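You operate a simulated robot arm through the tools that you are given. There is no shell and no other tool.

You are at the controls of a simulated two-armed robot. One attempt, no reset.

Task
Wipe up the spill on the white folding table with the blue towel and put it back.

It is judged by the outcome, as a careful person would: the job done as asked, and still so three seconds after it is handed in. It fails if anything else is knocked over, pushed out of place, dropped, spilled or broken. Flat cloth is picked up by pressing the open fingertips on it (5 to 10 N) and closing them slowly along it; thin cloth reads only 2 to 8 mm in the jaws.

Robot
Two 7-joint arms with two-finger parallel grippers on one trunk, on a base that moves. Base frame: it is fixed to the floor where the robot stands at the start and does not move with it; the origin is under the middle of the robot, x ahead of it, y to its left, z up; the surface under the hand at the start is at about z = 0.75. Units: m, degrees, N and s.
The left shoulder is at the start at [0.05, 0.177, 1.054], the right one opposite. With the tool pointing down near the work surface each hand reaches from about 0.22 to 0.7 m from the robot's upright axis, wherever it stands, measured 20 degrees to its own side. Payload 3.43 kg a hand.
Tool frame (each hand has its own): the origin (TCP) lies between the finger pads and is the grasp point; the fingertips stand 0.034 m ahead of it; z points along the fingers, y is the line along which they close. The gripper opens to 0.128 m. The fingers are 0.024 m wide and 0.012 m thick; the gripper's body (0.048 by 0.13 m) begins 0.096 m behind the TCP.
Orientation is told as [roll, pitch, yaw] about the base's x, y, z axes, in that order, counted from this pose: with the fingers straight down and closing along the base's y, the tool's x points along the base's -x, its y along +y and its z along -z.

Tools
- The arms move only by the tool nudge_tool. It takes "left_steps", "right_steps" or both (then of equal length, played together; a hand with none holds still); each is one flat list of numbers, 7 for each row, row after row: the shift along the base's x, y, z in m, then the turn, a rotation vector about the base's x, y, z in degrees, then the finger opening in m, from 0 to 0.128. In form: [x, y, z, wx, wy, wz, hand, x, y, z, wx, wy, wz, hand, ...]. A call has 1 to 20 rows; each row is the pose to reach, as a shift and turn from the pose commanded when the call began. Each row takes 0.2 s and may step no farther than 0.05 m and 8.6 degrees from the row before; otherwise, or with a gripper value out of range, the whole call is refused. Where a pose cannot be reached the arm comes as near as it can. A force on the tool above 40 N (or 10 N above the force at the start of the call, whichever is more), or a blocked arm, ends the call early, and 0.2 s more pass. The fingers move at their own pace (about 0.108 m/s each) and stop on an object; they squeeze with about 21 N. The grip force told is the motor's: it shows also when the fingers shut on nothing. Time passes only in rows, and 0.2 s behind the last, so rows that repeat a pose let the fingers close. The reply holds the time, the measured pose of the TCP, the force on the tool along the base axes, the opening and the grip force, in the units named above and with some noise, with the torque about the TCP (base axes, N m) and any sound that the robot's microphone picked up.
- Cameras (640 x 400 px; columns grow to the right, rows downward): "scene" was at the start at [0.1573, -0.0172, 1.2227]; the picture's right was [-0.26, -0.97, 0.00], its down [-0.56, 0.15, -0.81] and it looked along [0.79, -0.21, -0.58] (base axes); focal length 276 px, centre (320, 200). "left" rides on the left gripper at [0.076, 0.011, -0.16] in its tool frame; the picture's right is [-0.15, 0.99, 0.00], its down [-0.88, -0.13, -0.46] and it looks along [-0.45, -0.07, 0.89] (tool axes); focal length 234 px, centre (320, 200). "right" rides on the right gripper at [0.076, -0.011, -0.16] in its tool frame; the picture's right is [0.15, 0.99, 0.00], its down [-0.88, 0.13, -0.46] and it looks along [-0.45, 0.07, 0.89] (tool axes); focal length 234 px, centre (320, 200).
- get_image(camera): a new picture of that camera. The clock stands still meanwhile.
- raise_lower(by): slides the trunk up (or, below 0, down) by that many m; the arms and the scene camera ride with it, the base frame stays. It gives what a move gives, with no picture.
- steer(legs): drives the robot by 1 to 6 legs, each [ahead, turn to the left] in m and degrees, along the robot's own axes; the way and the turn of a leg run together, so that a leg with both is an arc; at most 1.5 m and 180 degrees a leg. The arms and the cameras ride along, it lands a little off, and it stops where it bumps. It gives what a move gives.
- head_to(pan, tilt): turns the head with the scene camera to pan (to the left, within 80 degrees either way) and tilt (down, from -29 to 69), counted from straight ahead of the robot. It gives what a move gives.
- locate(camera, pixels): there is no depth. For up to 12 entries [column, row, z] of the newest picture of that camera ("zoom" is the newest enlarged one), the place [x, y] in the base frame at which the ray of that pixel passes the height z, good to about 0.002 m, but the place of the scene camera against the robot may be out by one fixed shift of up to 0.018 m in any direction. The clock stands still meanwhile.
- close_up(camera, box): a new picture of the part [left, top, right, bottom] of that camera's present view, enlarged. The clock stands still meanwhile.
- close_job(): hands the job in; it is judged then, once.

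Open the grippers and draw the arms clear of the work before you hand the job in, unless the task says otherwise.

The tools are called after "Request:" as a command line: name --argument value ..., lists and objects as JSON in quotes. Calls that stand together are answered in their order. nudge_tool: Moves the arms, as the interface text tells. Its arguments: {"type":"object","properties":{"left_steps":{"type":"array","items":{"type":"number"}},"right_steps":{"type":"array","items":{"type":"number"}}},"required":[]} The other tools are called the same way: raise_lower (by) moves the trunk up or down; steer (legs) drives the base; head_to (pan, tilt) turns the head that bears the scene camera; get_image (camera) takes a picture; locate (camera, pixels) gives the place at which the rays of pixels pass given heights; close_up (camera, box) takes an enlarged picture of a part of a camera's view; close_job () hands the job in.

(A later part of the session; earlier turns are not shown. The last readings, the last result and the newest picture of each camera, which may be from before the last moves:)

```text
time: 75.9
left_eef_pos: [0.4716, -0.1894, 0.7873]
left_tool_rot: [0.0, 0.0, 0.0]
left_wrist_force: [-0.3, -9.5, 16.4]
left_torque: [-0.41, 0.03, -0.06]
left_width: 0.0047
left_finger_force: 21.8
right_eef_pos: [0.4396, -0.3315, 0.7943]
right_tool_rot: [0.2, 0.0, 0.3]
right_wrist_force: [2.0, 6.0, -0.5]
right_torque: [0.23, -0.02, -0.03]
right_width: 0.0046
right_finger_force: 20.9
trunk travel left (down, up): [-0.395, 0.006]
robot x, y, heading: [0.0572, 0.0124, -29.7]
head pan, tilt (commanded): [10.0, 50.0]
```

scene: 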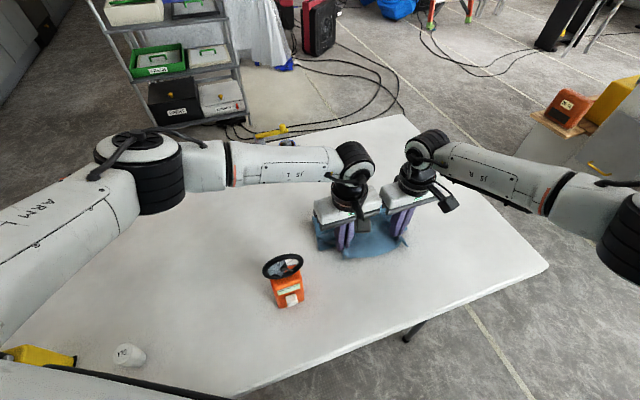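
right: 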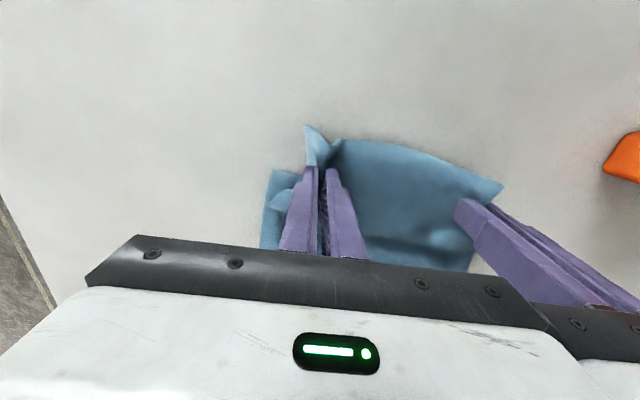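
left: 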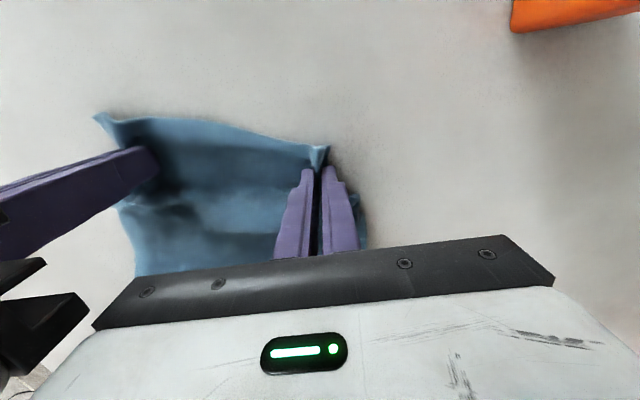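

Final pass done with solid contact. Now I lift both hands straight up and slightly forward so the towel hangs free, and then inspect the table.

Request:
nudge_tool --left_steps '[0, -0.002, 0.02, 0, 0, 0, 0, 0.005, -0.004, 0.05, 0, 0, 0, 0, 0.01, -0.006, 0.08, 0, 0, 0, 0, 0.016, -0.008, 0.11, 0, 0, 0, 0, 0.022, -0.01, 0.14, 0, 0, 0, 0, 0.03, -0.012, 0.17, 0, 0, 0, 0, 0.038, -0.014, 0.2, 0, 0, 0, 0, 0.046, -0.016, 0.235, 0, 0, 0, 0, 0.054, -0.018, 0.27, 0, 0, 0, 0, 0.062, -0.02, 0.3, 0, 0, 0, 0, 0.066, -0.02, 0.33, 0, 0, 0, 0, 0.066, -0.02, 0.33, 0, 0, 0, 0]' --right_steps '[0.003, -0.002, 0.02, 0, 0, 0, 0, 0.01, -0.004, 0.05, 0, 0, 0, 0, 0.018, -0.006, 0.08, 0, 0, 0, 0, 0.026, -0.008, 0.11, 0, 0, 0, 0, 0.034, -0.01, 0.14, 0, 0, 0, 0, 0.044, -0.012, 0.17, 0, 0, 0, 0, 0.054, -0.014, 0.2, 0, 0, 0, 0, 0.064, -0.016, 0.23, 0, 0, 0, 0, 0.074, -0.018, 0.265, 0, 0, 0, 0, 0.082, -0.02, 0.295, 0, 0, 0, 0, 0.088, -0.022, 0.325, 0, 0, 0, 0, 0.088, -0.022, 0.325, 0, 0, 0, 0]'

Request:
get_image --camera "scene"

Request:
get_image --camera "left"

Request:
close_up --camera "scene" --box '[260, 190, 420, 290]'

```text
time: 78.5
left_eef_pos: [0.5367, -0.2099, 1.1167]
left_tool_rot: [0.3, 0.1, 0.1]
left_wrist_force: [-0.2, -5.4, -0.5]
left_torque: [-0.21, 0.0, -0.04]
left_width: 0.0046
left_finger_force: 21.0
right_eef_pos: [0.5273, -0.355, 1.1197]
right_tool_rot: [0.3, 0.1, 0.4]
right_wrist_force: [0.3, 5.8, -0.9]
right_torque: [0.2, 0.03, -0.03]
right_width: 0.0046
right_finger_force: 21.0
trunk travel left (down, up): [-0.395, 0.006]
robot x, y, heading: [0.0584, 0.0109, -30.0]
head pan, tilt (commanded): [10.0, 50.0]
```

```text
taken
```

scene: 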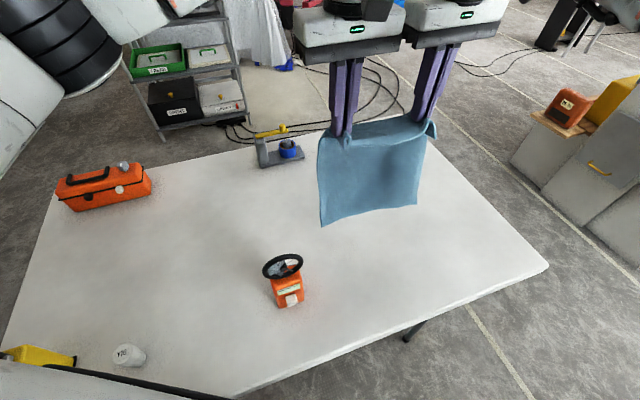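

```text
taken
```

left: 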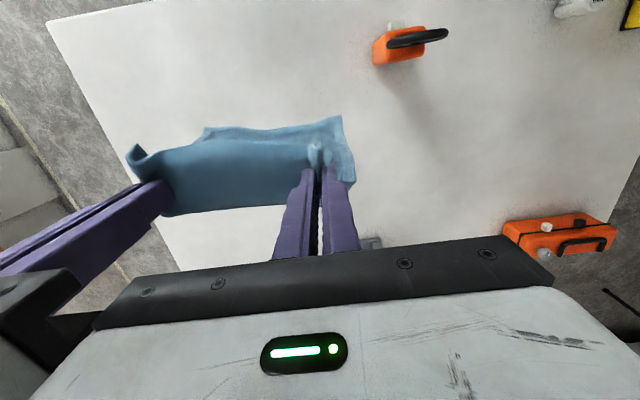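

```text
4.00 times, centred on (340, 240) of scene
```

zoom: 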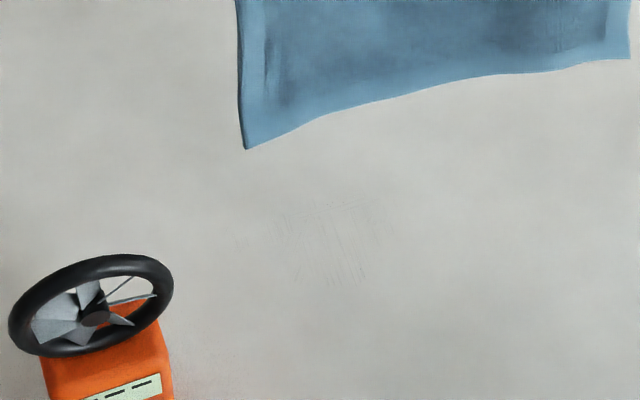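

The spill looks essentially gone; only faint hairlines appear at zoom (330,240). I'll look closer from the wrist cameras before deciding whether to do another pass.

Request:
close_up --camera "left" --box '[220, 40, 420, 165]'

Request:
get_image --camera "right"

Request:
close_up --camera "scene" --box '[310, 220, 374, 260]'

Request:
locate --camera "zoom" --pixels '[[100, 100, 0.75], [320, 200, 0.75], [500, 200, 0.75], [320, 350, 0.75]]'

```text
3.20 times, centred on (320, 102) of left
```

zoom: 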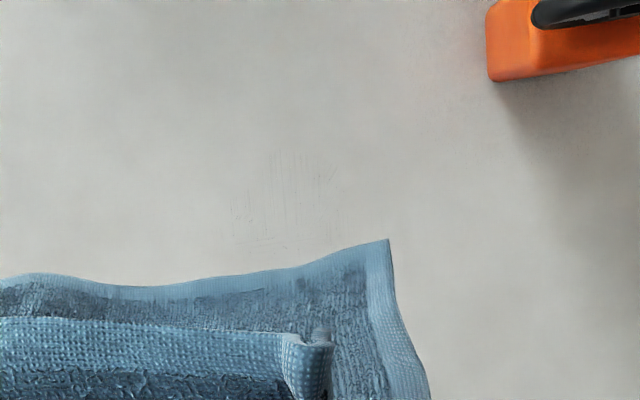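

```text
taken
```

right: 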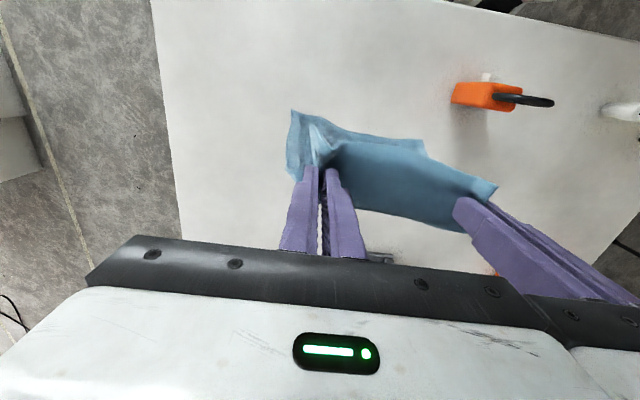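

```text
10.00 times, centred on (342, 240) of scene
```

zoom: 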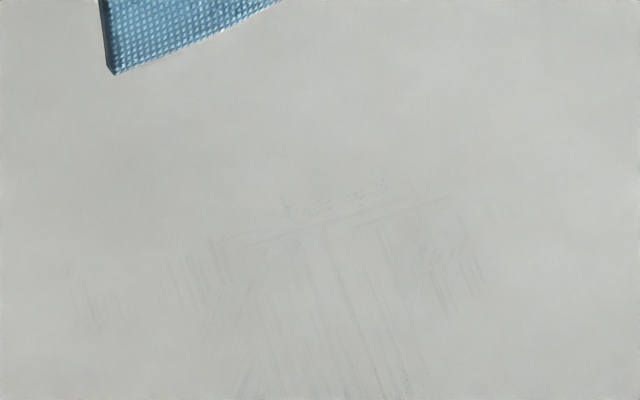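

```text
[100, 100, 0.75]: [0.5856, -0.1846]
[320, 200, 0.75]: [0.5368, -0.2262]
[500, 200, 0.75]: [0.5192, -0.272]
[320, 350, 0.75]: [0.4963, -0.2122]
```

Only faint hairlines remain, but I'll do one more round with diagonal strokes to leave it properly clean. I lower the towel over the spot the same way as before.

Request:
nudge_tool --left_steps '[-0.004, 0, -0.035, 0, 0, 0, 0, -0.008, 0, -0.07, 0, 0, 0, 0, -0.012, 0, -0.105, 0, 0, 0, 0, -0.016, 0, -0.14, 0, 0, 0, 0, -0.02, 0, -0.175, 0, 0, 0, 0, -0.024, 0, -0.21, 0, 0, 0, 0, -0.028, 0, -0.245, 0, 0, 0, 0, -0.032, 0, -0.28, 0, 0, 0, 0, -0.034, 0, -0.308, 0, 0, 0, 0, -0.034, 0, -0.322, 0, 0, 0, 0, -0.034, 0, -0.33, 0, 0, 0, 0]' --right_steps '[-0.004, 0.002, -0.035, 0, 0, 0, 0, -0.01, 0.003, -0.07, 0, 0, 0, 0, -0.016, 0.003, -0.105, 0, 0, 0, 0, -0.022, 0.003, -0.14, 0, 0, 0, 0, -0.028, 0.003, -0.175, 0, 0, 0, 0, -0.034, 0.003, -0.21, 0, 0, 0, 0, -0.04, 0.003, -0.245, 0, 0, 0, 0, -0.046, 0.003, -0.28, 0, 0, 0, 0, -0.05, 0.003, -0.308, 0, 0, 0, 0, -0.05, 0.003, -0.32, 0, 0, 0, 0, -0.05, 0.003, -0.325, 0, 0, 0, 0]'

Request:
get_image --camera "left"

```text
time: 80.9
left_eef_pos: [0.5024, -0.2108, 0.7911]
left_tool_rot: [0.0, -0.2, 0.0]
left_wrist_force: [-2.2, 1.2, 27.5]
left_torque: [-0.07, -0.04, -0.1]
left_width: 0.0048
left_finger_force: 20.2
right_eef_pos: [0.4761, -0.3521, 0.797]
right_tool_rot: [0.0, -0.1, 0.3]
right_wrist_force: [1.6, 2.3, 2.1]
right_torque: [0.14, -0.01, -0.05]
right_width: 0.0043
right_finger_force: 21.1
trunk travel left (down, up): [-0.395, 0.006]
robot x, y, heading: [0.0613, 0.0114, -29.9]
head pan, tilt (commanded): [10.0, 50.0]
```

```text
taken
```

left: 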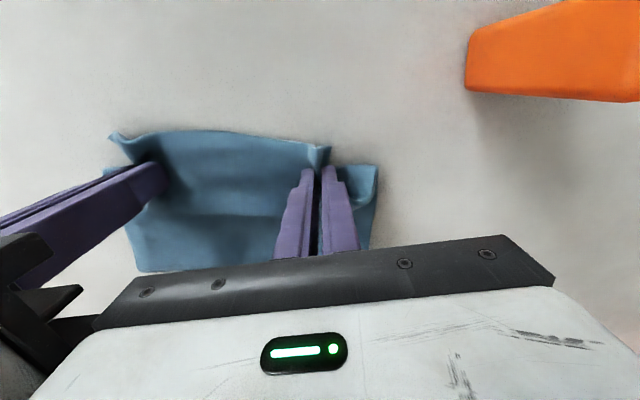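

Contact is 27 N because a fold is underneath, so I raise 3.5 mm and then make diagonal strokes across the patch.

Request:
nudge_tool --left_steps '[-0.01, 0.005, 0.0035, 0, 0, 0, 0, -0.035, 0.02, 0.0035, 0, 0, 0, 0, -0.01, -0.005, 0.003, 0, 0, 0, 0, 0.015, -0.03, 0.003, 0, 0, 0, 0, 0.035, -0.05, 0.003, 0, 0, 0, 0, 0.035, -0.035, 0.003, 0, 0, 0, 0, 0.01, -0.01, 0.003, 0, 0, 0, 0, -0.015, 0.015, 0.003, 0, 0, 0, 0, -0.025, 0.025, 0.003, 0, 0, 0, 0, -0.01, 0.02, 0.003, 0, 0, 0, 0, 0.015, -0.005, 0.003, 0, 0, 0, 0, 0.035, -0.025, 0.003, 0, 0, 0, 0, 0.035, -0.01, 0.003, 0, 0, 0, 0, 0.015, 0.01, 0.003, 0, 0, 0, 0, 0, 0.025, 0.003, 0, 0, 0, 0, 0.012, 0.03, 0.003, 0, 0, 0, 0, 0.025, 0.015, 0.003, 0, 0, 0, 0, 0.035, 0.003, 0.003, 0, 0, 0, 0, 0.03, 0.025, 0.003, 0, 0, 0, 0, 0.018, 0.045, 0.003, 0, 0, 0, 0]' --right_steps '[-0.01, 0.005, 0, 0, 0, 0, 0, -0.03, 0.02, 0, 0, 0, 0, 0, -0.01, -0.005, 0, 0, 0, 0, 0, 0.015, -0.03, 0, 0, 0, 0, 0, 0.025, -0.05, 0, 0, 0, 0, 0, 0.025, -0.035, 0, 0, 0, 0, 0, 0.01, -0.01, 0, 0, 0, 0, 0, -0.015, 0.015, 0, 0, 0, 0, 0, -0.025, 0.025, 0, 0, 0, 0, 0, -0.01, 0.02, 0, 0, 0, 0, 0, 0.015, -0.005, 0, 0, 0, 0, 0, 0.03, -0.025, 0, 0, 0, 0, 0, 0.03, -0.01, 0, 0, 0, 0, 0, 0.015, 0.01, 0, 0, 0, 0, 0, 0, 0.025, 0, 0, 0, 0, 0, 0.012, 0.03, 0, 0, 0, 0, 0, 0.025, 0.015, 0, 0, 0, 0, 0, 0.03, 0.003, 0, 0, 0, 0, 0, 0.03, 0.025, 0, 0, 0, 0, 0, 0.018, 0.045, 0, 0, 0, 0, 0]'

```text
time: 82.1
left_eef_pos: [0.5327, -0.2578, 0.791]
left_tool_rot: [0.6, 0.3, -0.6]
left_wrist_force: [-3.8, 6.6, 16.5]
left_torque: [-0.43, 0.22, -0.04]
left_width: 0.0045
left_finger_force: 20.9
right_eef_pos: [0.492, -0.3895, 0.7961]
right_tool_rot: [-0.5, -0.2, -0.7]
right_wrist_force: [-0.2, -2.5, 3.1]
right_torque: [0.52, -0.11, -0.04]
right_width: 0.0047
right_finger_force: 21.0
right hand out of reach, approached as far as the arm can: row 5, 6
trunk travel left (down, up): [-0.395, 0.006]
robot x, y, heading: [0.061, 0.0101, -29.6]
head pan, tilt (commanded): [10.0, 50.0]
stopped in row 6 (left hand): the force on the tool passed its limit at 45 N (the readings are from after the stop); the commanded pose is now the measured one
```

The right hand reached its limit there and the two grippers' bodies touched. I separate them again by moving the left +y, and keep 0.143 m spacing throughout the remaining diagonal strokes.

Request:
nudge_tool --left_steps '[-0.0077, 0.0128, 0, -0.6, -0.3, 0.6, 0, -0.0277, 0.0328, 0, -0.6, -0.3, 0.6, 0, -0.0477, 0.0528, 0, -0.6, -0.3, 0.6, 0, -0.0607, 0.0628, 0, -0.6, -0.3, 0.6, 0, -0.0457, 0.0678, 0, -0.6, -0.3, 0.6, 0, -0.0277, 0.0498, 0, -0.6, -0.3, 0.6, 0, -0.0077, 0.0298, 0, -0.6, -0.3, 0.6, 0, 0.0003, 0.0378, 0, -0.6, -0.3, 0.6, 0, -0.0177, 0.0558, 0, -0.6, -0.3, 0.6, 0, -0.0327, 0.0708, 0, -0.6, -0.3, 0.6, 0, -0.0197, 0.0758, 0, -0.6, -0.3, 0.6, 0, -0.0027, 0.0578, 0, -0.6, -0.3, 0.6, 0, 0.0023, 0.0728, 0, -0.6, -0.3, 0.6, 0, -0.0127, 0.0898, 0, -0.6, -0.3, 0.6, 0, 0.0023, 0.0678, 0, -0.6, -0.3, 0.6, 0, 0.0023, 0.0378, 0, -0.6, -0.3, 0.6, 0, -0.0027, 0.0128, 0, -0.6, -0.3, 0.6, 0, -0.0227, -0.0042, 0, -0.6, -0.3, 0.6, 0, -0.0477, 0.0028, 0, -0.6, -0.3, 0.6, 0, -0.0627, 0.0228, 0, -0.6, -0.3, 0.6, 0]' --right_steps '[-0.003, 0.0015, 0, 0.5, 0.2, 0.7, 0, -0.02, 0.0215, 0, 0.5, 0.2, 0.7, 0, -0.038, 0.0415, 0, 0.5, 0.2, 0.7, 0, -0.05, 0.0515, 0, 0.5, 0.2, 0.7, 0, -0.035, 0.0565, 0, 0.5, 0.2, 0.7, 0, -0.017, 0.0385, 0, 0.5, 0.2, 0.7, 0, -0.002, 0.0185, 0, 0.5, 0.2, 0.7, 0, 0.004, 0.0265, 0, 0.5, 0.2, 0.7, 0, -0.009, 0.0445, 0, 0.5, 0.2, 0.7, 0, -0.024, 0.0595, 0, 0.5, 0.2, 0.7, 0, -0.011, 0.0645, 0, 0.5, 0.2, 0.7, 0, 0.005, 0.0465, 0, 0.5, 0.2, 0.7, 0, 0.01, 0.0615, 0, 0.5, 0.2, 0.7, 0, -0.004, 0.0785, 0, 0.5, 0.2, 0.7, 0, 0.01, 0.0565, 0, 0.5, 0.2, 0.7, 0, 0.006, 0.0265, 0, 0.5, 0.2, 0.7, 0, 0, 0.0015, 0, 0.5, 0.2, 0.7, 0, -0.014, -0.0155, 0, 0.5, 0.2, 0.7, 0, -0.039, -0.0085, 0, 0.5, 0.2, 0.7, 0, -0.052, 0.0115, 0, 0.5, 0.2, 0.7, 0]'

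Request:
get_image --camera "left"

```text
time: 86.3
left_eef_pos: [0.4696, -0.2364, 0.7904]
left_tool_rot: [-0.2, 0.1, 0.0]
left_wrist_force: [2.0, -10.6, 19.4]
left_torque: [-0.46, -0.21, -0.1]
left_width: 0.005
left_finger_force: 21.1
right_eef_pos: [0.441, -0.3786, 0.7951]
right_tool_rot: [0.1, 0.0, 0.1]
right_wrist_force: [0.6, 4.6, 2.5]
right_torque: [0.22, -0.09, 0.0]
right_width: 0.0045
right_finger_force: 20.9
trunk travel left (down, up): [-0.395, 0.006]
robot x, y, heading: [0.0595, 0.0154, -29.9]
head pan, tilt (commanded): [10.0, 50.0]
```

```text
taken
```

left: 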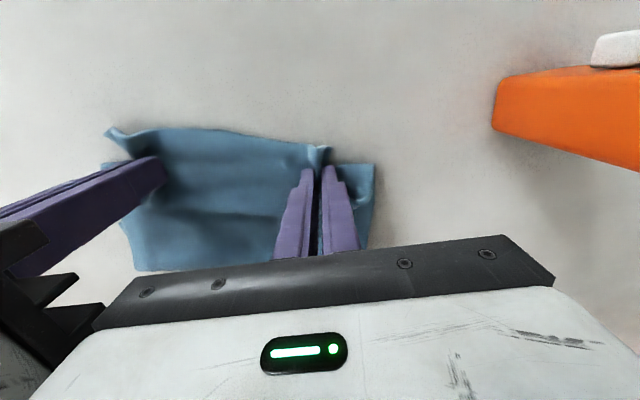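

Contact held through the strokes. I lift again to the hanging pose and inspect the table.

Request:
nudge_tool --left_steps '[0.003, 0.002, 0.02, 0, 0, 0, 0, 0.008, 0.004, 0.05, 0, 0, 0, 0, 0.014, 0.006, 0.08, 0, 0, 0, 0, 0.02, 0.008, 0.11, 0, 0, 0, 0, 0.026, 0.01, 0.14, 0, 0, 0, 0, 0.034, 0.013, 0.17, 0, 0, 0, 0, 0.042, 0.016, 0.2, 0, 0, 0, 0, 0.05, 0.019, 0.235, 0, 0, 0, 0, 0.058, 0.022, 0.27, 0, 0, 0, 0, 0.064, 0.025, 0.3, 0, 0, 0, 0, 0.067, 0.026, 0.327, 0, 0, 0, 0, 0.067, 0.026, 0.327, 0, 0, 0, 0]' --right_steps '[0.004, 0.002, 0.02, 0, 0, 0, 0, 0.01, 0.004, 0.05, 0, 0, 0, 0, 0.018, 0.006, 0.08, 0, 0, 0, 0, 0.026, 0.008, 0.11, 0, 0, 0, 0, 0.034, 0.01, 0.14, 0, 0, 0, 0, 0.044, 0.013, 0.17, 0, 0, 0, 0, 0.054, 0.016, 0.2, 0, 0, 0, 0, 0.064, 0.019, 0.23, 0, 0, 0, 0, 0.074, 0.022, 0.265, 0, 0, 0, 0, 0.082, 0.023, 0.295, 0, 0, 0, 0, 0.086, 0.024, 0.325, 0, 0, 0, 0, 0.086, 0.024, 0.325, 0, 0, 0, 0]'

Request:
get_image --camera "scene"

Request:
close_up --camera "scene" --box '[290, 210, 402, 280]'

Request:
close_up --camera "left" --box '[220, 40, 420, 165]'

```text
time: 88.9
left_eef_pos: [0.5379, -0.2085, 1.1156]
left_tool_rot: [0.2, 0.1, 0.1]
left_wrist_force: [-0.7, -4.6, 0.5]
left_torque: [-0.21, 0.04, -0.06]
left_width: 0.0048
left_finger_force: 21.2
right_eef_pos: [0.5275, -0.3536, 1.1208]
right_tool_rot: [0.2, 0.2, 0.2]
right_wrist_force: [-0.2, 5.2, -1.2]
right_torque: [0.22, 0.0, -0.01]
right_width: 0.0043
right_finger_force: 21.1
trunk travel left (down, up): [-0.395, 0.006]
robot x, y, heading: [0.0552, 0.0113, -29.6]
head pan, tilt (commanded): [10.0, 50.0]
```

```text
taken
```

scene: 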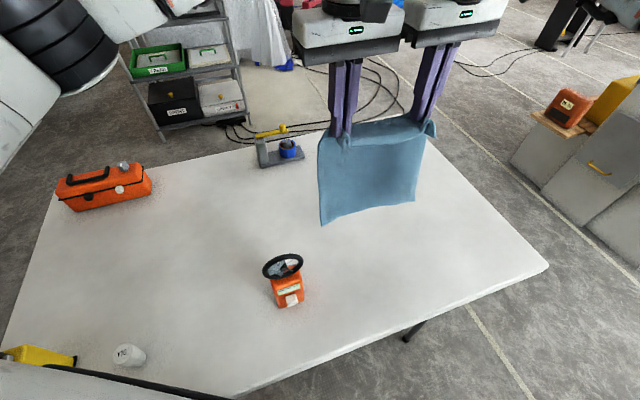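

```text
5.71 times, centred on (346, 245) of scene
```

zoom: 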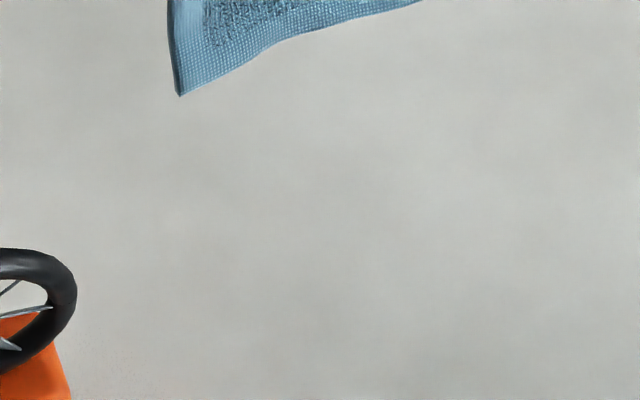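

```text
3.20 times, centred on (320, 102) of left
```

zoom: 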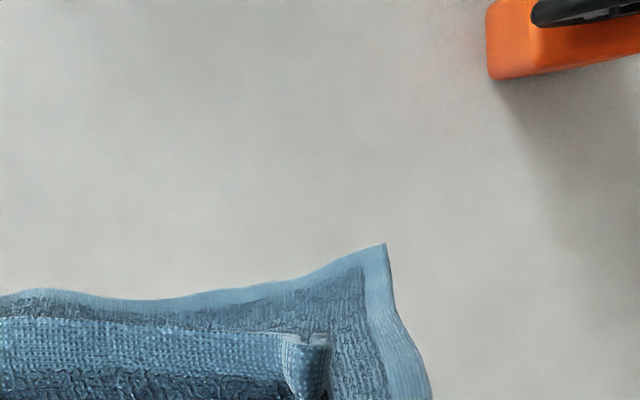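

The spill is completely gone in both views, and the towel still hangs squarely. I pivot the pair back to yaw −42° (keeping spacing) and then turn the base 42° left to return over the towel's original place.

Request:
nudge_tool --left_steps '[0.0043, -0.0025, 0, 0, 0, -7, 0, 0.0086, -0.005, 0, 0, 0, -14, 0, 0.0129, -0.0075, 0, 0, 0, -21, 0, 0.0172, -0.01, 0, 0, 0, -28, 0, 0.0215, -0.0125, 0, 0, 0, -35, 0, 0.0258, -0.015, 0, 0, 0, -42, 0, 0.0258, -0.015, 0, 0, 0, -42, 0]' --right_steps '[-0.0135, 0.0004, 0, 0, 0, -7, 0, -0.0265, 0.0024, 0, 0, 0, -14, 0, -0.0389, 0.0066, 0, 0, 0, -21, 0, -0.0503, 0.0128, 0, 0, 0, -28, 0, -0.0605, 0.0209, 0, 0, 0, -35, 0, -0.0693, 0.0307, 0, 0, 0, -42, 0, -0.0693, 0.0307, 0, 0, 0, -42, 0]'

Request:
get_image --camera "scene"

```text
time: 90.5
left_eef_pos: [0.5631, -0.2243, 1.1157]
left_tool_rot: [0.2, -0.1, -42.0]
left_wrist_force: [-3.4, -3.8, -0.6]
left_torque: [-0.11, 0.16, 0.08]
left_width: 0.0046
left_finger_force: 21.1
right_eef_pos: [0.4578, -0.3236, 1.1189]
right_tool_rot: [0.2, 0.1, -41.9]
right_wrist_force: [3.5, 3.1, -0.3]
right_torque: [0.16, -0.15, 0.08]
right_width: 0.0046
right_finger_force: 21.2
trunk travel left (down, up): [-0.395, 0.006]
robot x, y, heading: [0.0605, 0.0136, -29.8]
head pan, tilt (commanded): [10.0, 50.0]
```

```text
taken
```

scene: 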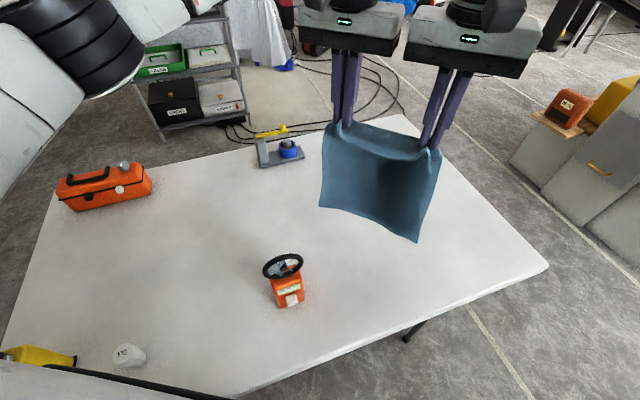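

The towel hangs clear of the device with more than 9 cm radial margin. I turn the base left in three steps.

Request:
steer --legs '[[0, 14], [0, 14], [0, 14]]'

Request:
get_image --camera "scene"

Request:
get_image --camera "left"

Request:
get_image --camera "right"

```text
time: 93.5
left_eef_pos: [0.5922, 0.1735, 1.1156]
left_tool_rot: [0.1, 0.0, -0.1]
left_wrist_force: [-1.0, -5.6, -0.8]
left_torque: [-0.23, 0.02, -0.1]
left_width: 0.0047
left_finger_force: 21.0
right_eef_pos: [0.5796, 0.029, 1.1208]
right_tool_rot: [0.1, 0.2, -0.1]
right_wrist_force: [-0.2, 6.6, 0.0]
right_torque: [0.19, 0.0, -0.07]
right_width: 0.0046
right_finger_force: 21.4
trunk travel left (down, up): [-0.395, 0.006]
robot x, y, heading: [0.0562, 0.012, 11.8]
head pan, tilt (commanded): [10.0, 50.0]
```

```text
taken
```

scene: 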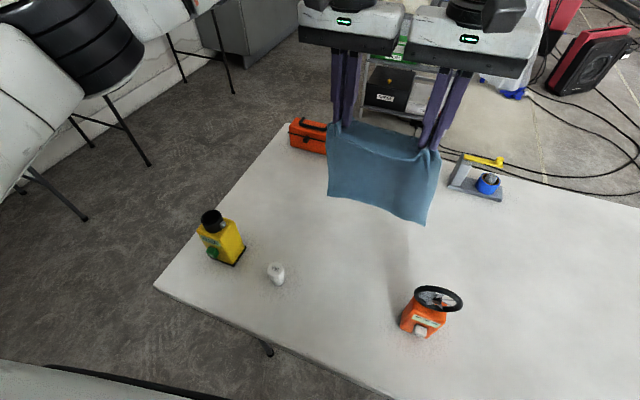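

```text
taken
```

left: 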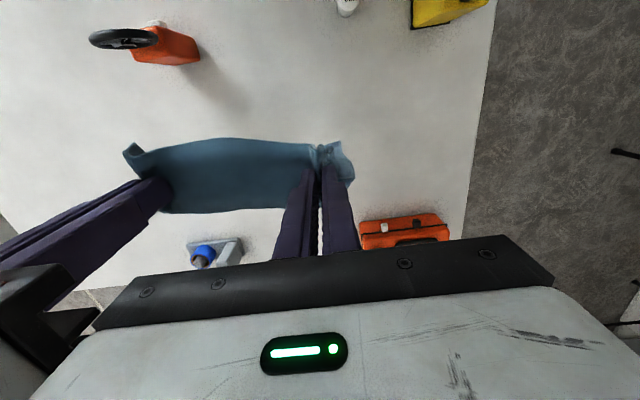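

```text
taken
```

right: 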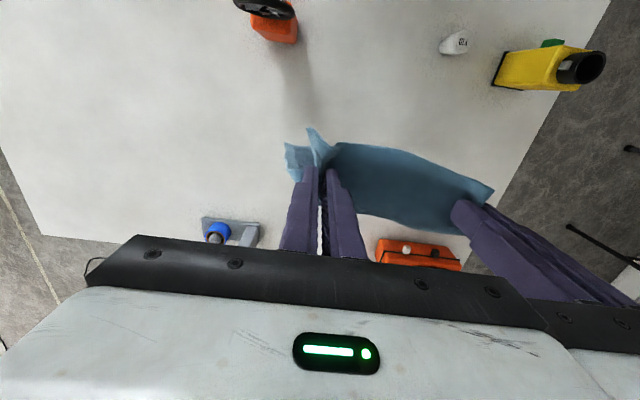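

Back over the original area, with both grips intact. I turn 5° right so both arms have margin for the far lay-down pose.

Request:
steer --legs '[[0, -5]]'

```text
time: 94.3
left_eef_pos: [0.6061, 0.1241, 1.1158]
left_tool_rot: [0.1, 0.0, -5.1]
left_wrist_force: [-1.3, -4.8, 0.3]
left_torque: [-0.11, 0.04, 0.0]
left_width: 0.0048
left_finger_force: 21.0
right_eef_pos: [0.5788, -0.017, 1.1197]
right_tool_rot: [0.2, 0.2, -5.0]
right_wrist_force: [0.5, 3.3, -0.4]
right_torque: [0.21, -0.04, 0.05]
right_width: 0.0047
right_finger_force: 20.8
trunk travel left (down, up): [-0.395, 0.006]
robot x, y, heading: [0.0591, 0.011, 7.3]
head pan, tilt (commanded): [10.0, 50.0]
```

Heading 7°, hands yawed −5°, close to the towel's original orientation. Now I move both hands forward to the pre-lay pose (x≈0.80, z≈1.085) while tilting the fingers 40° forward, and let the towel settle.

Request:
nudge_tool --left_steps '[0.034, 0.008, -0.005, -0.58, -6.64, 0, 0, 0.068, 0.016, -0.01, -1.17, -13.28, 0, 0, 0.102, 0.024, -0.015, -1.75, -19.9, 0, 0, 0.136, 0.032, -0.02, -2.33, -26.6, 0, 0, 0.17, 0.04, -0.025, -2.9, -33.2, 0, 0, 0.203, 0.048, -0.03, -3.5, -39.85, 0, 0, 0.203, 0.048, -0.03, -3.5, -39.85, 0, 0, 0.203, 0.048, -0.03, -3.5, -39.85, 0, 0, 0.203, 0.048, -0.03, -3.5, -39.85, 0, 0, 0.203, 0.048, -0.03, -3.5, -39.85, 0, 0]' --right_steps '[0.036, 0.0075, -0.006, -0.58, -6.64, 0, 0, 0.072, 0.015, -0.012, -1.17, -13.28, 0, 0, 0.108, 0.0225, -0.018, -1.75, -19.9, 0, 0, 0.144, 0.03, -0.024, -2.33, -26.6, 0, 0, 0.18, 0.0375, -0.03, -2.9, -33.2, 0, 0, 0.216, 0.045, -0.035, -3.5, -39.85, 0, 0, 0.216, 0.045, -0.035, -3.5, -39.85, 0, 0, 0.216, 0.045, -0.035, -3.5, -39.85, 0, 0, 0.216, 0.045, -0.035, -3.5, -39.85, 0, 0, 0.216, 0.045, -0.035, -3.5, -39.85, 0, 0]'

Request:
get_image --camera "scene"

Request:
get_image --camera "left"

Request:
get_image --camera "right"

```text
time: 96.5
left_eef_pos: [0.8077, 0.1739, 1.0851]
left_tool_rot: [0.1, -40.1, -5.0]
left_wrist_force: [-0.1, -6.0, -0.3]
left_torque: [-0.16, 0.07, -0.12]
left_width: 0.0047
left_finger_force: 20.2
right_eef_pos: [0.7954, 0.0287, 1.0836]
right_tool_rot: [0.3, -40.0, -5.0]
right_wrist_force: [0.5, 5.0, 0.5]
right_torque: [0.17, -0.02, 0.16]
right_width: 0.0047
right_finger_force: 20.5
trunk travel left (down, up): [-0.395, 0.006]
robot x, y, heading: [0.0603, 0.013, 6.9]
head pan, tilt (commanded): [10.0, 50.0]
```

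```text
taken
```

scene: 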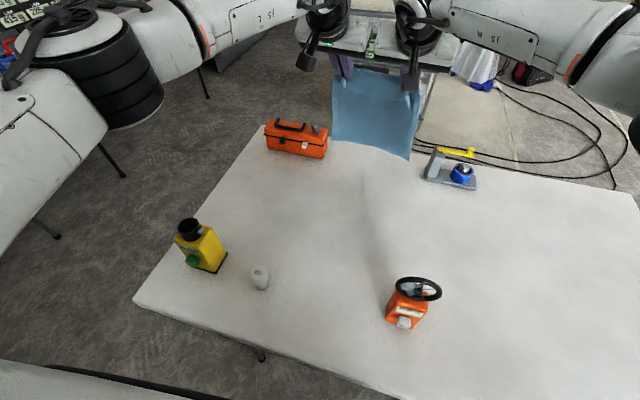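

```text
taken
```

left: 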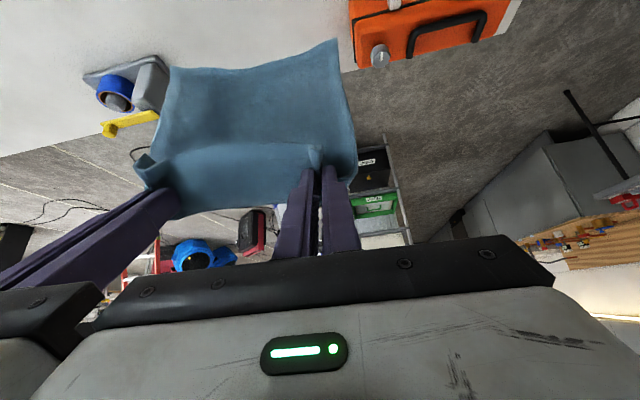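

```text
taken
```

right: 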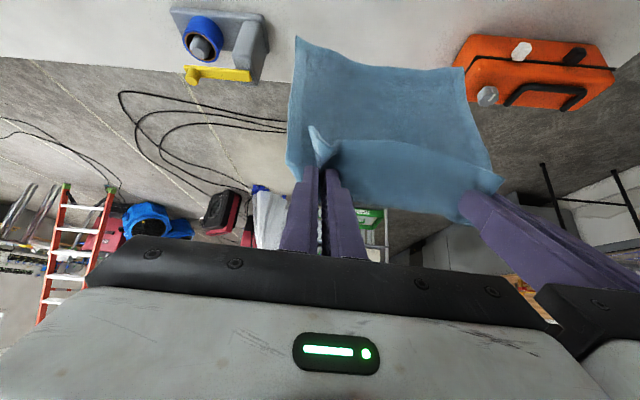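

The towel hangs cleanly at x≈0.82, between the orange toolbox and the grey/blue device. I'll measure clearance to both: scene pixels (325,158) and (425,182), and the towel's lower corners (331,143), (411,160).

Request:
locate --camera "scene" --pixels '[[325, 158, 0.75], [267, 150, 0.75], [425, 182, 0.75], [331, 143, 0.785], [411, 160, 0.785], [331, 143, 0.8], [411, 160, 0.8]]'

Request:
close_up --camera "scene" --box '[250, 60, 490, 210]'

```text
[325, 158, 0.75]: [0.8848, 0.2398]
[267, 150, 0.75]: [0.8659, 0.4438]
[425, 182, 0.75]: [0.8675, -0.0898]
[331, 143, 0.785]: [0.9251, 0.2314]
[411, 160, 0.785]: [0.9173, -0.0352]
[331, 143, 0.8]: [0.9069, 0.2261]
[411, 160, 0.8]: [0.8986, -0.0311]
```

```text
2.67 times, centred on (370, 135) of scene
```

zoom: 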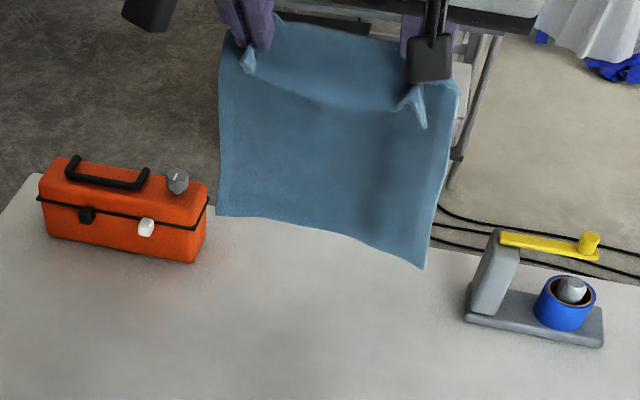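

The lower edge's height is ambiguous from one view. I'll triangulate the towel's bottom corners using both wrist cameras at several heights.

Request:
locate --camera "left" --pixels '[[337, 40, 0.8], [337, 40, 0.84], [337, 40, 0.88], [170, 68, 0.8], [170, 68, 0.84], [170, 68, 0.88]]'

Request:
locate --camera "right" --pixels '[[462, 68, 0.8], [462, 68, 0.84], [462, 68, 0.88], [297, 37, 0.8], [297, 37, 0.84], [297, 37, 0.88]]'

Request:
locate --camera "scene" --pixels '[[332, 141, 0.8], [332, 141, 0.84], [332, 141, 0.88], [410, 160, 0.8], [410, 160, 0.84], [410, 160, 0.88]]'

```text
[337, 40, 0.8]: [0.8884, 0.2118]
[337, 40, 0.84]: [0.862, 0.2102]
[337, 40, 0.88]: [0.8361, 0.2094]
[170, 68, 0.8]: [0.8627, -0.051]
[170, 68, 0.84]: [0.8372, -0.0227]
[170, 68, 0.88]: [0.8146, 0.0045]
```

```text
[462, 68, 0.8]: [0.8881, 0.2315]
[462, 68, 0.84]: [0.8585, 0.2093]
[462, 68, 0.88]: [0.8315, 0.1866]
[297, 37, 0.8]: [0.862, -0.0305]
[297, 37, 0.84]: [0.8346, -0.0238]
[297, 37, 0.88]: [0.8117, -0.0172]
```

```text
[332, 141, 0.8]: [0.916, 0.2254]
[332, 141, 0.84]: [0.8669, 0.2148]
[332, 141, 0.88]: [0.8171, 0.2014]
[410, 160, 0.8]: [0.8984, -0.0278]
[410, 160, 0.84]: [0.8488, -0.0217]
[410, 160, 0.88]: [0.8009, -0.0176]
```

The bottom corners are at about (0.860,0.210,0.84) and (0.836,−0.023,0.84), so the towel hangs about 0.09 above the table and 2.5 cm too far forward. I move back 2.8 cm and lower 8 cm so the far edge just touches at x≈0.82.

Request:
nudge_tool --left_steps '[-0.01, 0, -0.02, 0, 0, 0, 0, -0.02, 0, -0.04, 0, 0, 0, 0, -0.028, 0, -0.06, 0, 0, 0, 0, -0.028, 0, -0.072, 0, 0, 0, 0, -0.028, 0, -0.08, 0, 0, 0, 0, -0.028, 0, -0.08, 0, 0, 0, 0, -0.028, 0, -0.08, 0, 0, 0, 0]' --right_steps '[-0.01, 0, -0.02, 0, 0, 0, 0, -0.02, 0, -0.04, 0, 0, 0, 0, -0.028, 0, -0.06, 0, 0, 0, 0, -0.028, 0, -0.072, 0, 0, 0, 0, -0.028, 0, -0.08, 0, 0, 0, 0, -0.028, 0, -0.08, 0, 0, 0, 0, -0.028, 0, -0.08, 0, 0, 0, 0]'

Request:
get_image --camera "left"

Request:
get_image --camera "right"

Request:
close_up --camera "scene" --box '[250, 60, 490, 210]'

```text
time: 98.1
left_eef_pos: [0.7812, 0.1739, 1.0055]
left_tool_rot: [0.1, -40.1, -5.1]
left_wrist_force: [-0.9, -4.9, -0.5]
left_torque: [-0.16, 0.04, -0.12]
left_width: 0.0045
left_finger_force: 20.8
right_eef_pos: [0.7682, 0.0287, 1.003]
right_tool_rot: [0.3, -39.9, -5.0]
right_wrist_force: [-0.2, 5.8, -0.5]
right_torque: [0.15, -0.01, 0.15]
right_width: 0.0047
right_finger_force: 20.9
trunk travel left (down, up): [-0.395, 0.006]
robot x, y, heading: [0.0608, 0.013, 7.2]
head pan, tilt (commanded): [10.0, 50.0]
```

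```text
taken
```

left: 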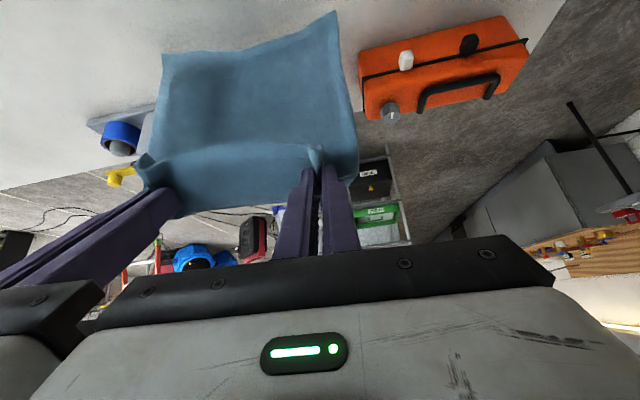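

```text
taken
```

right: 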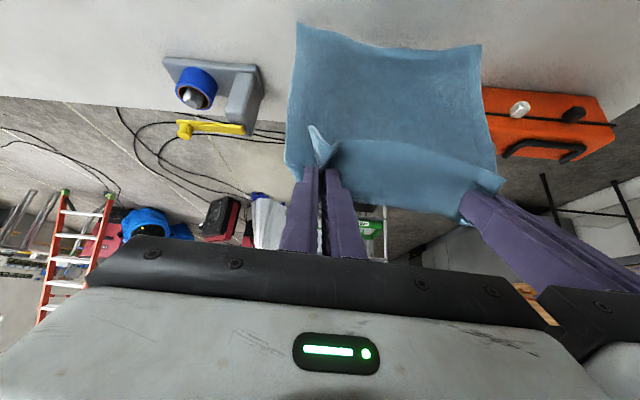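

```text
2.67 times, centred on (370, 135) of scene
```

zoom: 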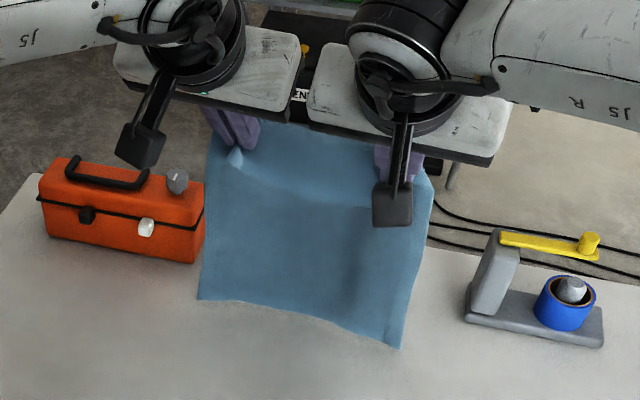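

The far edge is now close to the table. I triangulate its corners again: left picture (335,13),(162,55), right picture (480,47),(298,23), scene zoom (200,298),(402,348).

Request:
locate --camera "left" --pixels '[[335, 13, 0.75], [335, 13, 0.77], [335, 13, 0.79], [162, 55, 0.75], [162, 55, 0.77], [162, 55, 0.79]]'

Request:
locate --camera "right" --pixels '[[480, 47, 0.75], [480, 47, 0.77], [480, 47, 0.79], [298, 23, 0.75], [298, 23, 0.77], [298, 23, 0.79]]'

Request:
locate --camera "zoom" --pixels '[[200, 298, 0.75], [200, 298, 0.77], [200, 298, 0.79], [402, 348, 0.75], [402, 348, 0.77], [402, 348, 0.79]]'

```text
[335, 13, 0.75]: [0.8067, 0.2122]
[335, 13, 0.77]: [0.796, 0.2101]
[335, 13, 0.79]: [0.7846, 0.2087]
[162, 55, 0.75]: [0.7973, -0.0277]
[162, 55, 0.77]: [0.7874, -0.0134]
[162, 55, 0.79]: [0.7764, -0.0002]
```

```text
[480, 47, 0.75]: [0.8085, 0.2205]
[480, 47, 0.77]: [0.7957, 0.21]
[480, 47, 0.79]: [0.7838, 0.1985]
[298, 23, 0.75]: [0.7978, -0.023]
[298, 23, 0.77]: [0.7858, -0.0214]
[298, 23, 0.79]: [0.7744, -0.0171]
```

```text
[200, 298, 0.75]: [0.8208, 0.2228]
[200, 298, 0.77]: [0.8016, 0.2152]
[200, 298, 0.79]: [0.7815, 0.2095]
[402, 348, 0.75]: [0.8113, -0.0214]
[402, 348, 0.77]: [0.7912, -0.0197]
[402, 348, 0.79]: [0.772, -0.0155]
```

The far edge hangs at x≈0.795, z≈0.76–0.77, about 3 cm short of the original far edge. I raise 1.5 cm, move 3.5 cm forward, let it settle, and then lower to touch.

Request:
nudge_tool --left_steps '[0, 0, 0.015, 0, 0, 0, 0, 0.012, 0, 0.018, 0, 0, 0, 0, 0.024, 0, 0.018, 0, 0, 0, 0, 0.035, 0, 0.018, 0, 0, 0, 0, 0.035, 0, 0.018, 0, 0, 0, 0, 0.035, 0, 0.018, 0, 0, 0, 0, 0.035, 0, 0.018, 0, 0, 0, 0, 0.035, 0, 0.018, 0, 0, 0, 0]' --right_steps '[0, 0, 0.015, 0, 0, 0, 0, 0.012, 0, 0.018, 0, 0, 0, 0, 0.024, 0, 0.018, 0, 0, 0, 0, 0.035, 0, 0.018, 0, 0, 0, 0, 0.035, 0, 0.018, 0, 0, 0, 0, 0.035, 0, 0.018, 0, 0, 0, 0, 0.035, 0, 0.018, 0, 0, 0, 0, 0.035, 0, 0.018, 0, 0, 0, 0]'

Request:
get_image --camera "left"

Request:
get_image --camera "right"

```text
time: 99.9
left_eef_pos: [0.8145, 0.1737, 1.0243]
left_tool_rot: [0.2, -40.0, -5.2]
left_wrist_force: [-0.5, -5.2, -0.3]
left_torque: [-0.17, 0.03, -0.11]
left_width: 0.0046
left_finger_force: 20.5
right_eef_pos: [0.8028, 0.0286, 1.0226]
right_tool_rot: [0.1, -39.9, -4.9]
right_wrist_force: [0.7, 4.7, 0.0]
right_torque: [0.11, -0.01, 0.14]
right_width: 0.0045
right_finger_force: 21.0
trunk travel left (down, up): [-0.395, 0.006]
robot x, y, heading: [0.0573, 0.0118, 6.8]
head pan, tilt (commanded): [10.0, 50.0]
```

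```text
taken
```

left: 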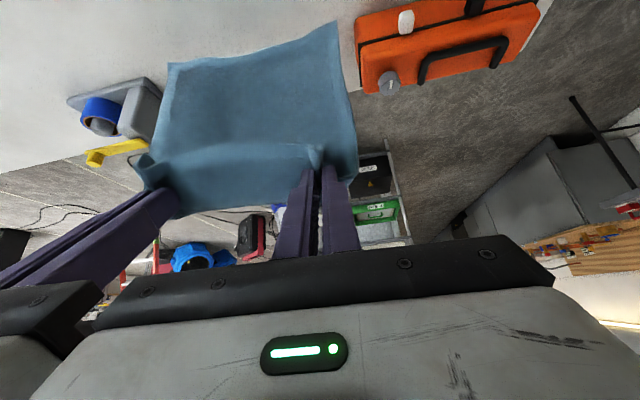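

```text
taken
```

right: 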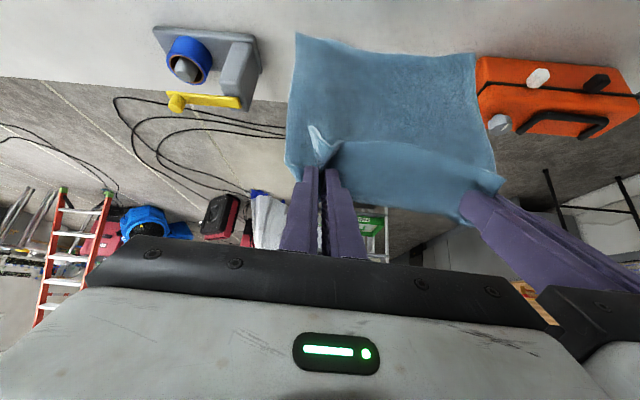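

I check the bottom corners again after settling: left picture (337,22),(167,65), right picture (474,53),(297,34).

Request:
locate --camera "left" --pixels '[[337, 22, 0.77], [337, 22, 0.79], [337, 22, 0.81], [167, 65, 0.77], [167, 65, 0.79], [167, 65, 0.81]]'

Request:
locate --camera "right" --pixels '[[474, 53, 0.77], [474, 53, 0.79], [474, 53, 0.81], [297, 34, 0.77], [297, 34, 0.79], [297, 34, 0.81]]'

```text
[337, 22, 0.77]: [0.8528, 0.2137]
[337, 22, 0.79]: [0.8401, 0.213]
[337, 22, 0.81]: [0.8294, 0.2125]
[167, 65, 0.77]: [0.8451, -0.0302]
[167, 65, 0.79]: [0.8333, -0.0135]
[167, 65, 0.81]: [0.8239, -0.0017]
```

```text
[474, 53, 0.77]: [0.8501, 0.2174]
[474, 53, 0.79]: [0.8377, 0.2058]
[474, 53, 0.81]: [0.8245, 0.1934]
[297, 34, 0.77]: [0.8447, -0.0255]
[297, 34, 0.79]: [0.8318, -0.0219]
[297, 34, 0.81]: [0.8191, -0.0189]
```

The far edge is at x≈0.845, z≈0.777, slightly beyond the target of about 0.82, which leaves margin for slip. I start laying: touch down, then move back and down at 45° while un-tilting, stopping halfway to look.

Request:
nudge_tool --left_steps '[-0.0075, 0, -0.013, 0, 0, 0, 0, -0.015, 0, -0.0253, 0, 0, 0, 0, -0.0314, 0.001, -0.0416, 0.29, 3.32, 0, 0, -0.0479, 0.002, -0.0581, 0.58, 6.64, 0, 0, -0.0642, 0.003, -0.0746, 0.87, 9.96, 0, 0, -0.0805, 0.004, -0.0912, 1.16, 13.28, 0, 0, -0.0968, 0.005, -0.108, 1.45, 16.6, 0, 0, -0.1129, 0.006, -0.1248, 1.74, 19.92, 0, 0]' --right_steps '[-0.0075, 0, -0.013, 0, 0, 0, 0, -0.015, 0, -0.0253, 0, 0, 0, 0, -0.0314, 0.001, -0.0416, 0.29, 3.32, 0, 0, -0.0479, 0.002, -0.0581, 0.58, 6.64, 0, 0, -0.0642, 0.003, -0.0746, 0.87, 9.96, 0, 0, -0.0805, 0.004, -0.0912, 1.16, 13.28, 0, 0, -0.0968, 0.005, -0.108, 1.45, 16.6, 0, 0, -0.1129, 0.006, -0.1248, 1.74, 19.92, 0, 0]'

Request:
get_image --camera "left"

Request:
close_up --camera "scene" --box '[240, 80, 480, 230]'

```text
time: 101.7
left_eef_pos: [0.701, 0.18, 0.8977]
left_tool_rot: [0.1, -20.0, -5.1]
left_wrist_force: [-0.9, -6.9, -0.6]
left_torque: [-0.24, 0.03, -0.1]
left_width: 0.005
left_finger_force: 20.9
right_eef_pos: [0.6889, 0.0357, 0.8988]
right_tool_rot: [0.2, -19.8, -4.9]
right_wrist_force: [1.4, 6.9, 0.5]
right_torque: [0.29, 0.02, 0.14]
right_width: 0.0047
right_finger_force: 21.6
trunk travel left (down, up): [-0.395, 0.006]
robot x, y, heading: [0.0596, 0.0092, 7.0]
head pan, tilt (commanded): [10.0, 50.0]
```

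```text
taken
```

left: 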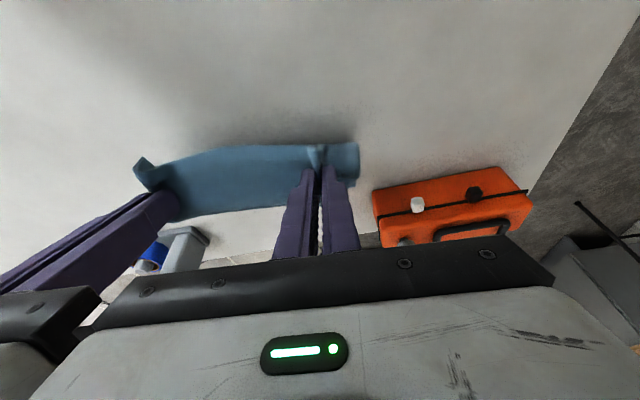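

```text
2.67 times, centred on (360, 155) of scene
```

zoom: 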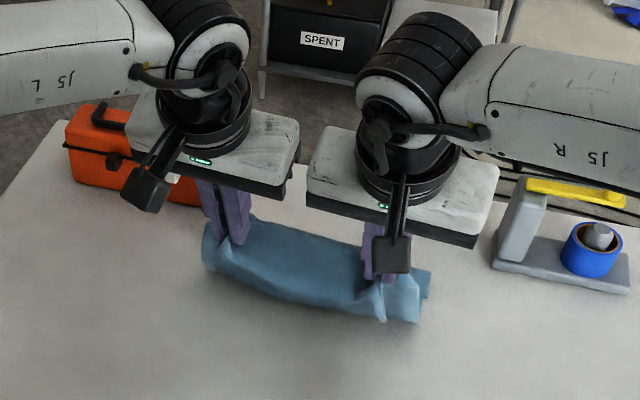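

The far-right corner is visible at zoom (428,292), which matches x≈0.81, so the far edge is staying put. I continue laying back and down to z≈0.83 and check again.

Request:
nudge_tool --left_steps '[-0.0162, 0.001, -0.017, 0.29, 3.32, 0, 0, -0.0323, 0.002, -0.0341, 0.58, 6.64, 0, 0, -0.0484, 0.003, -0.0512, 0.87, 9.96, 0, 0, -0.0644, 0.005, -0.0685, 1.16, 13.28, 0, 0]' --right_steps '[-0.0162, 0.001, -0.017, 0.29, 3.32, 0, 0, -0.0323, 0.002, -0.0341, 0.58, 6.64, 0, 0, -0.0484, 0.003, -0.0512, 0.87, 9.96, 0, 0, -0.0644, 0.005, -0.0685, 1.16, 13.28, 0, 0]'

Request:
get_image --camera "left"

Request:
get_image --camera "right"

Request:
close_up --camera "scene" --box '[240, 80, 480, 230]'

```text
time: 102.7
left_eef_pos: [0.6375, 0.1851, 0.8289]
left_tool_rot: [0.2, -6.6, -5.1]
left_wrist_force: [0.0, -5.2, -0.2]
left_torque: [-0.18, -0.01, -0.02]
left_width: 0.0046
left_finger_force: 21.1
right_eef_pos: [0.6243, 0.0385, 0.8301]
right_tool_rot: [0.1, -6.4, -5.0]
right_wrist_force: [0.3, 5.7, 1.2]
right_torque: [0.18, -0.03, 0.06]
right_width: 0.0044
right_finger_force: 20.7
trunk travel left (down, up): [-0.395, 0.006]
robot x, y, heading: [0.0575, 0.0147, 7.1]
head pan, tilt (commanded): [10.0, 50.0]
```

```text
taken
```

left: 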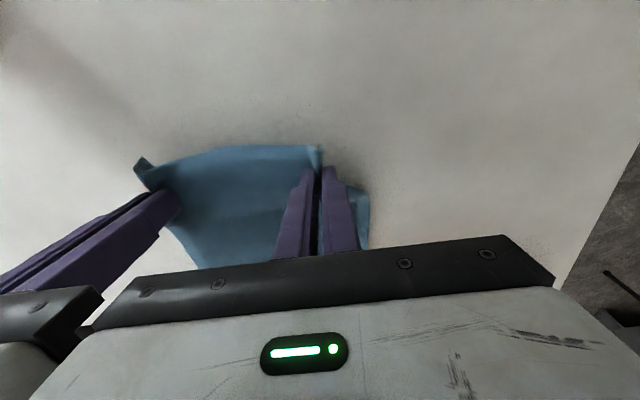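

```text
taken
```

right: 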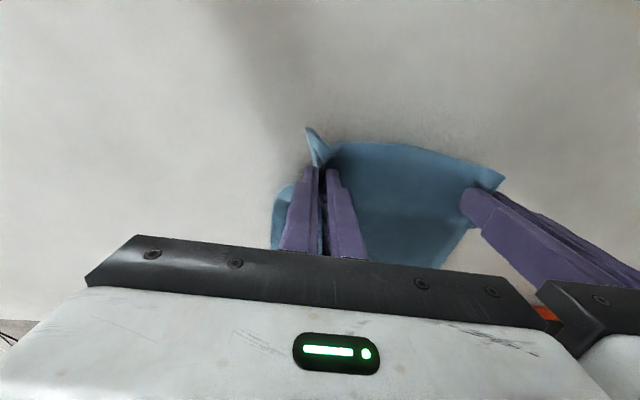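

```text
2.67 times, centred on (360, 155) of scene
```

zoom: 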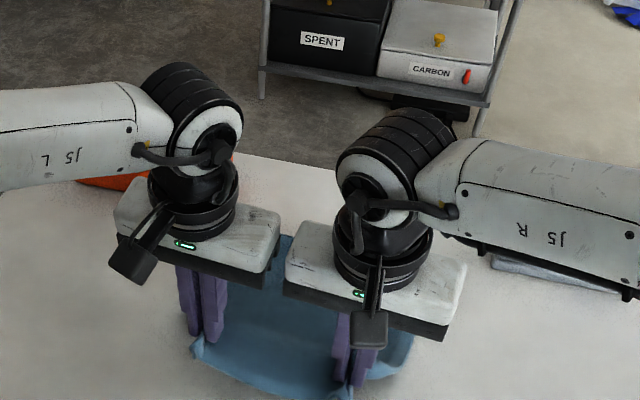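

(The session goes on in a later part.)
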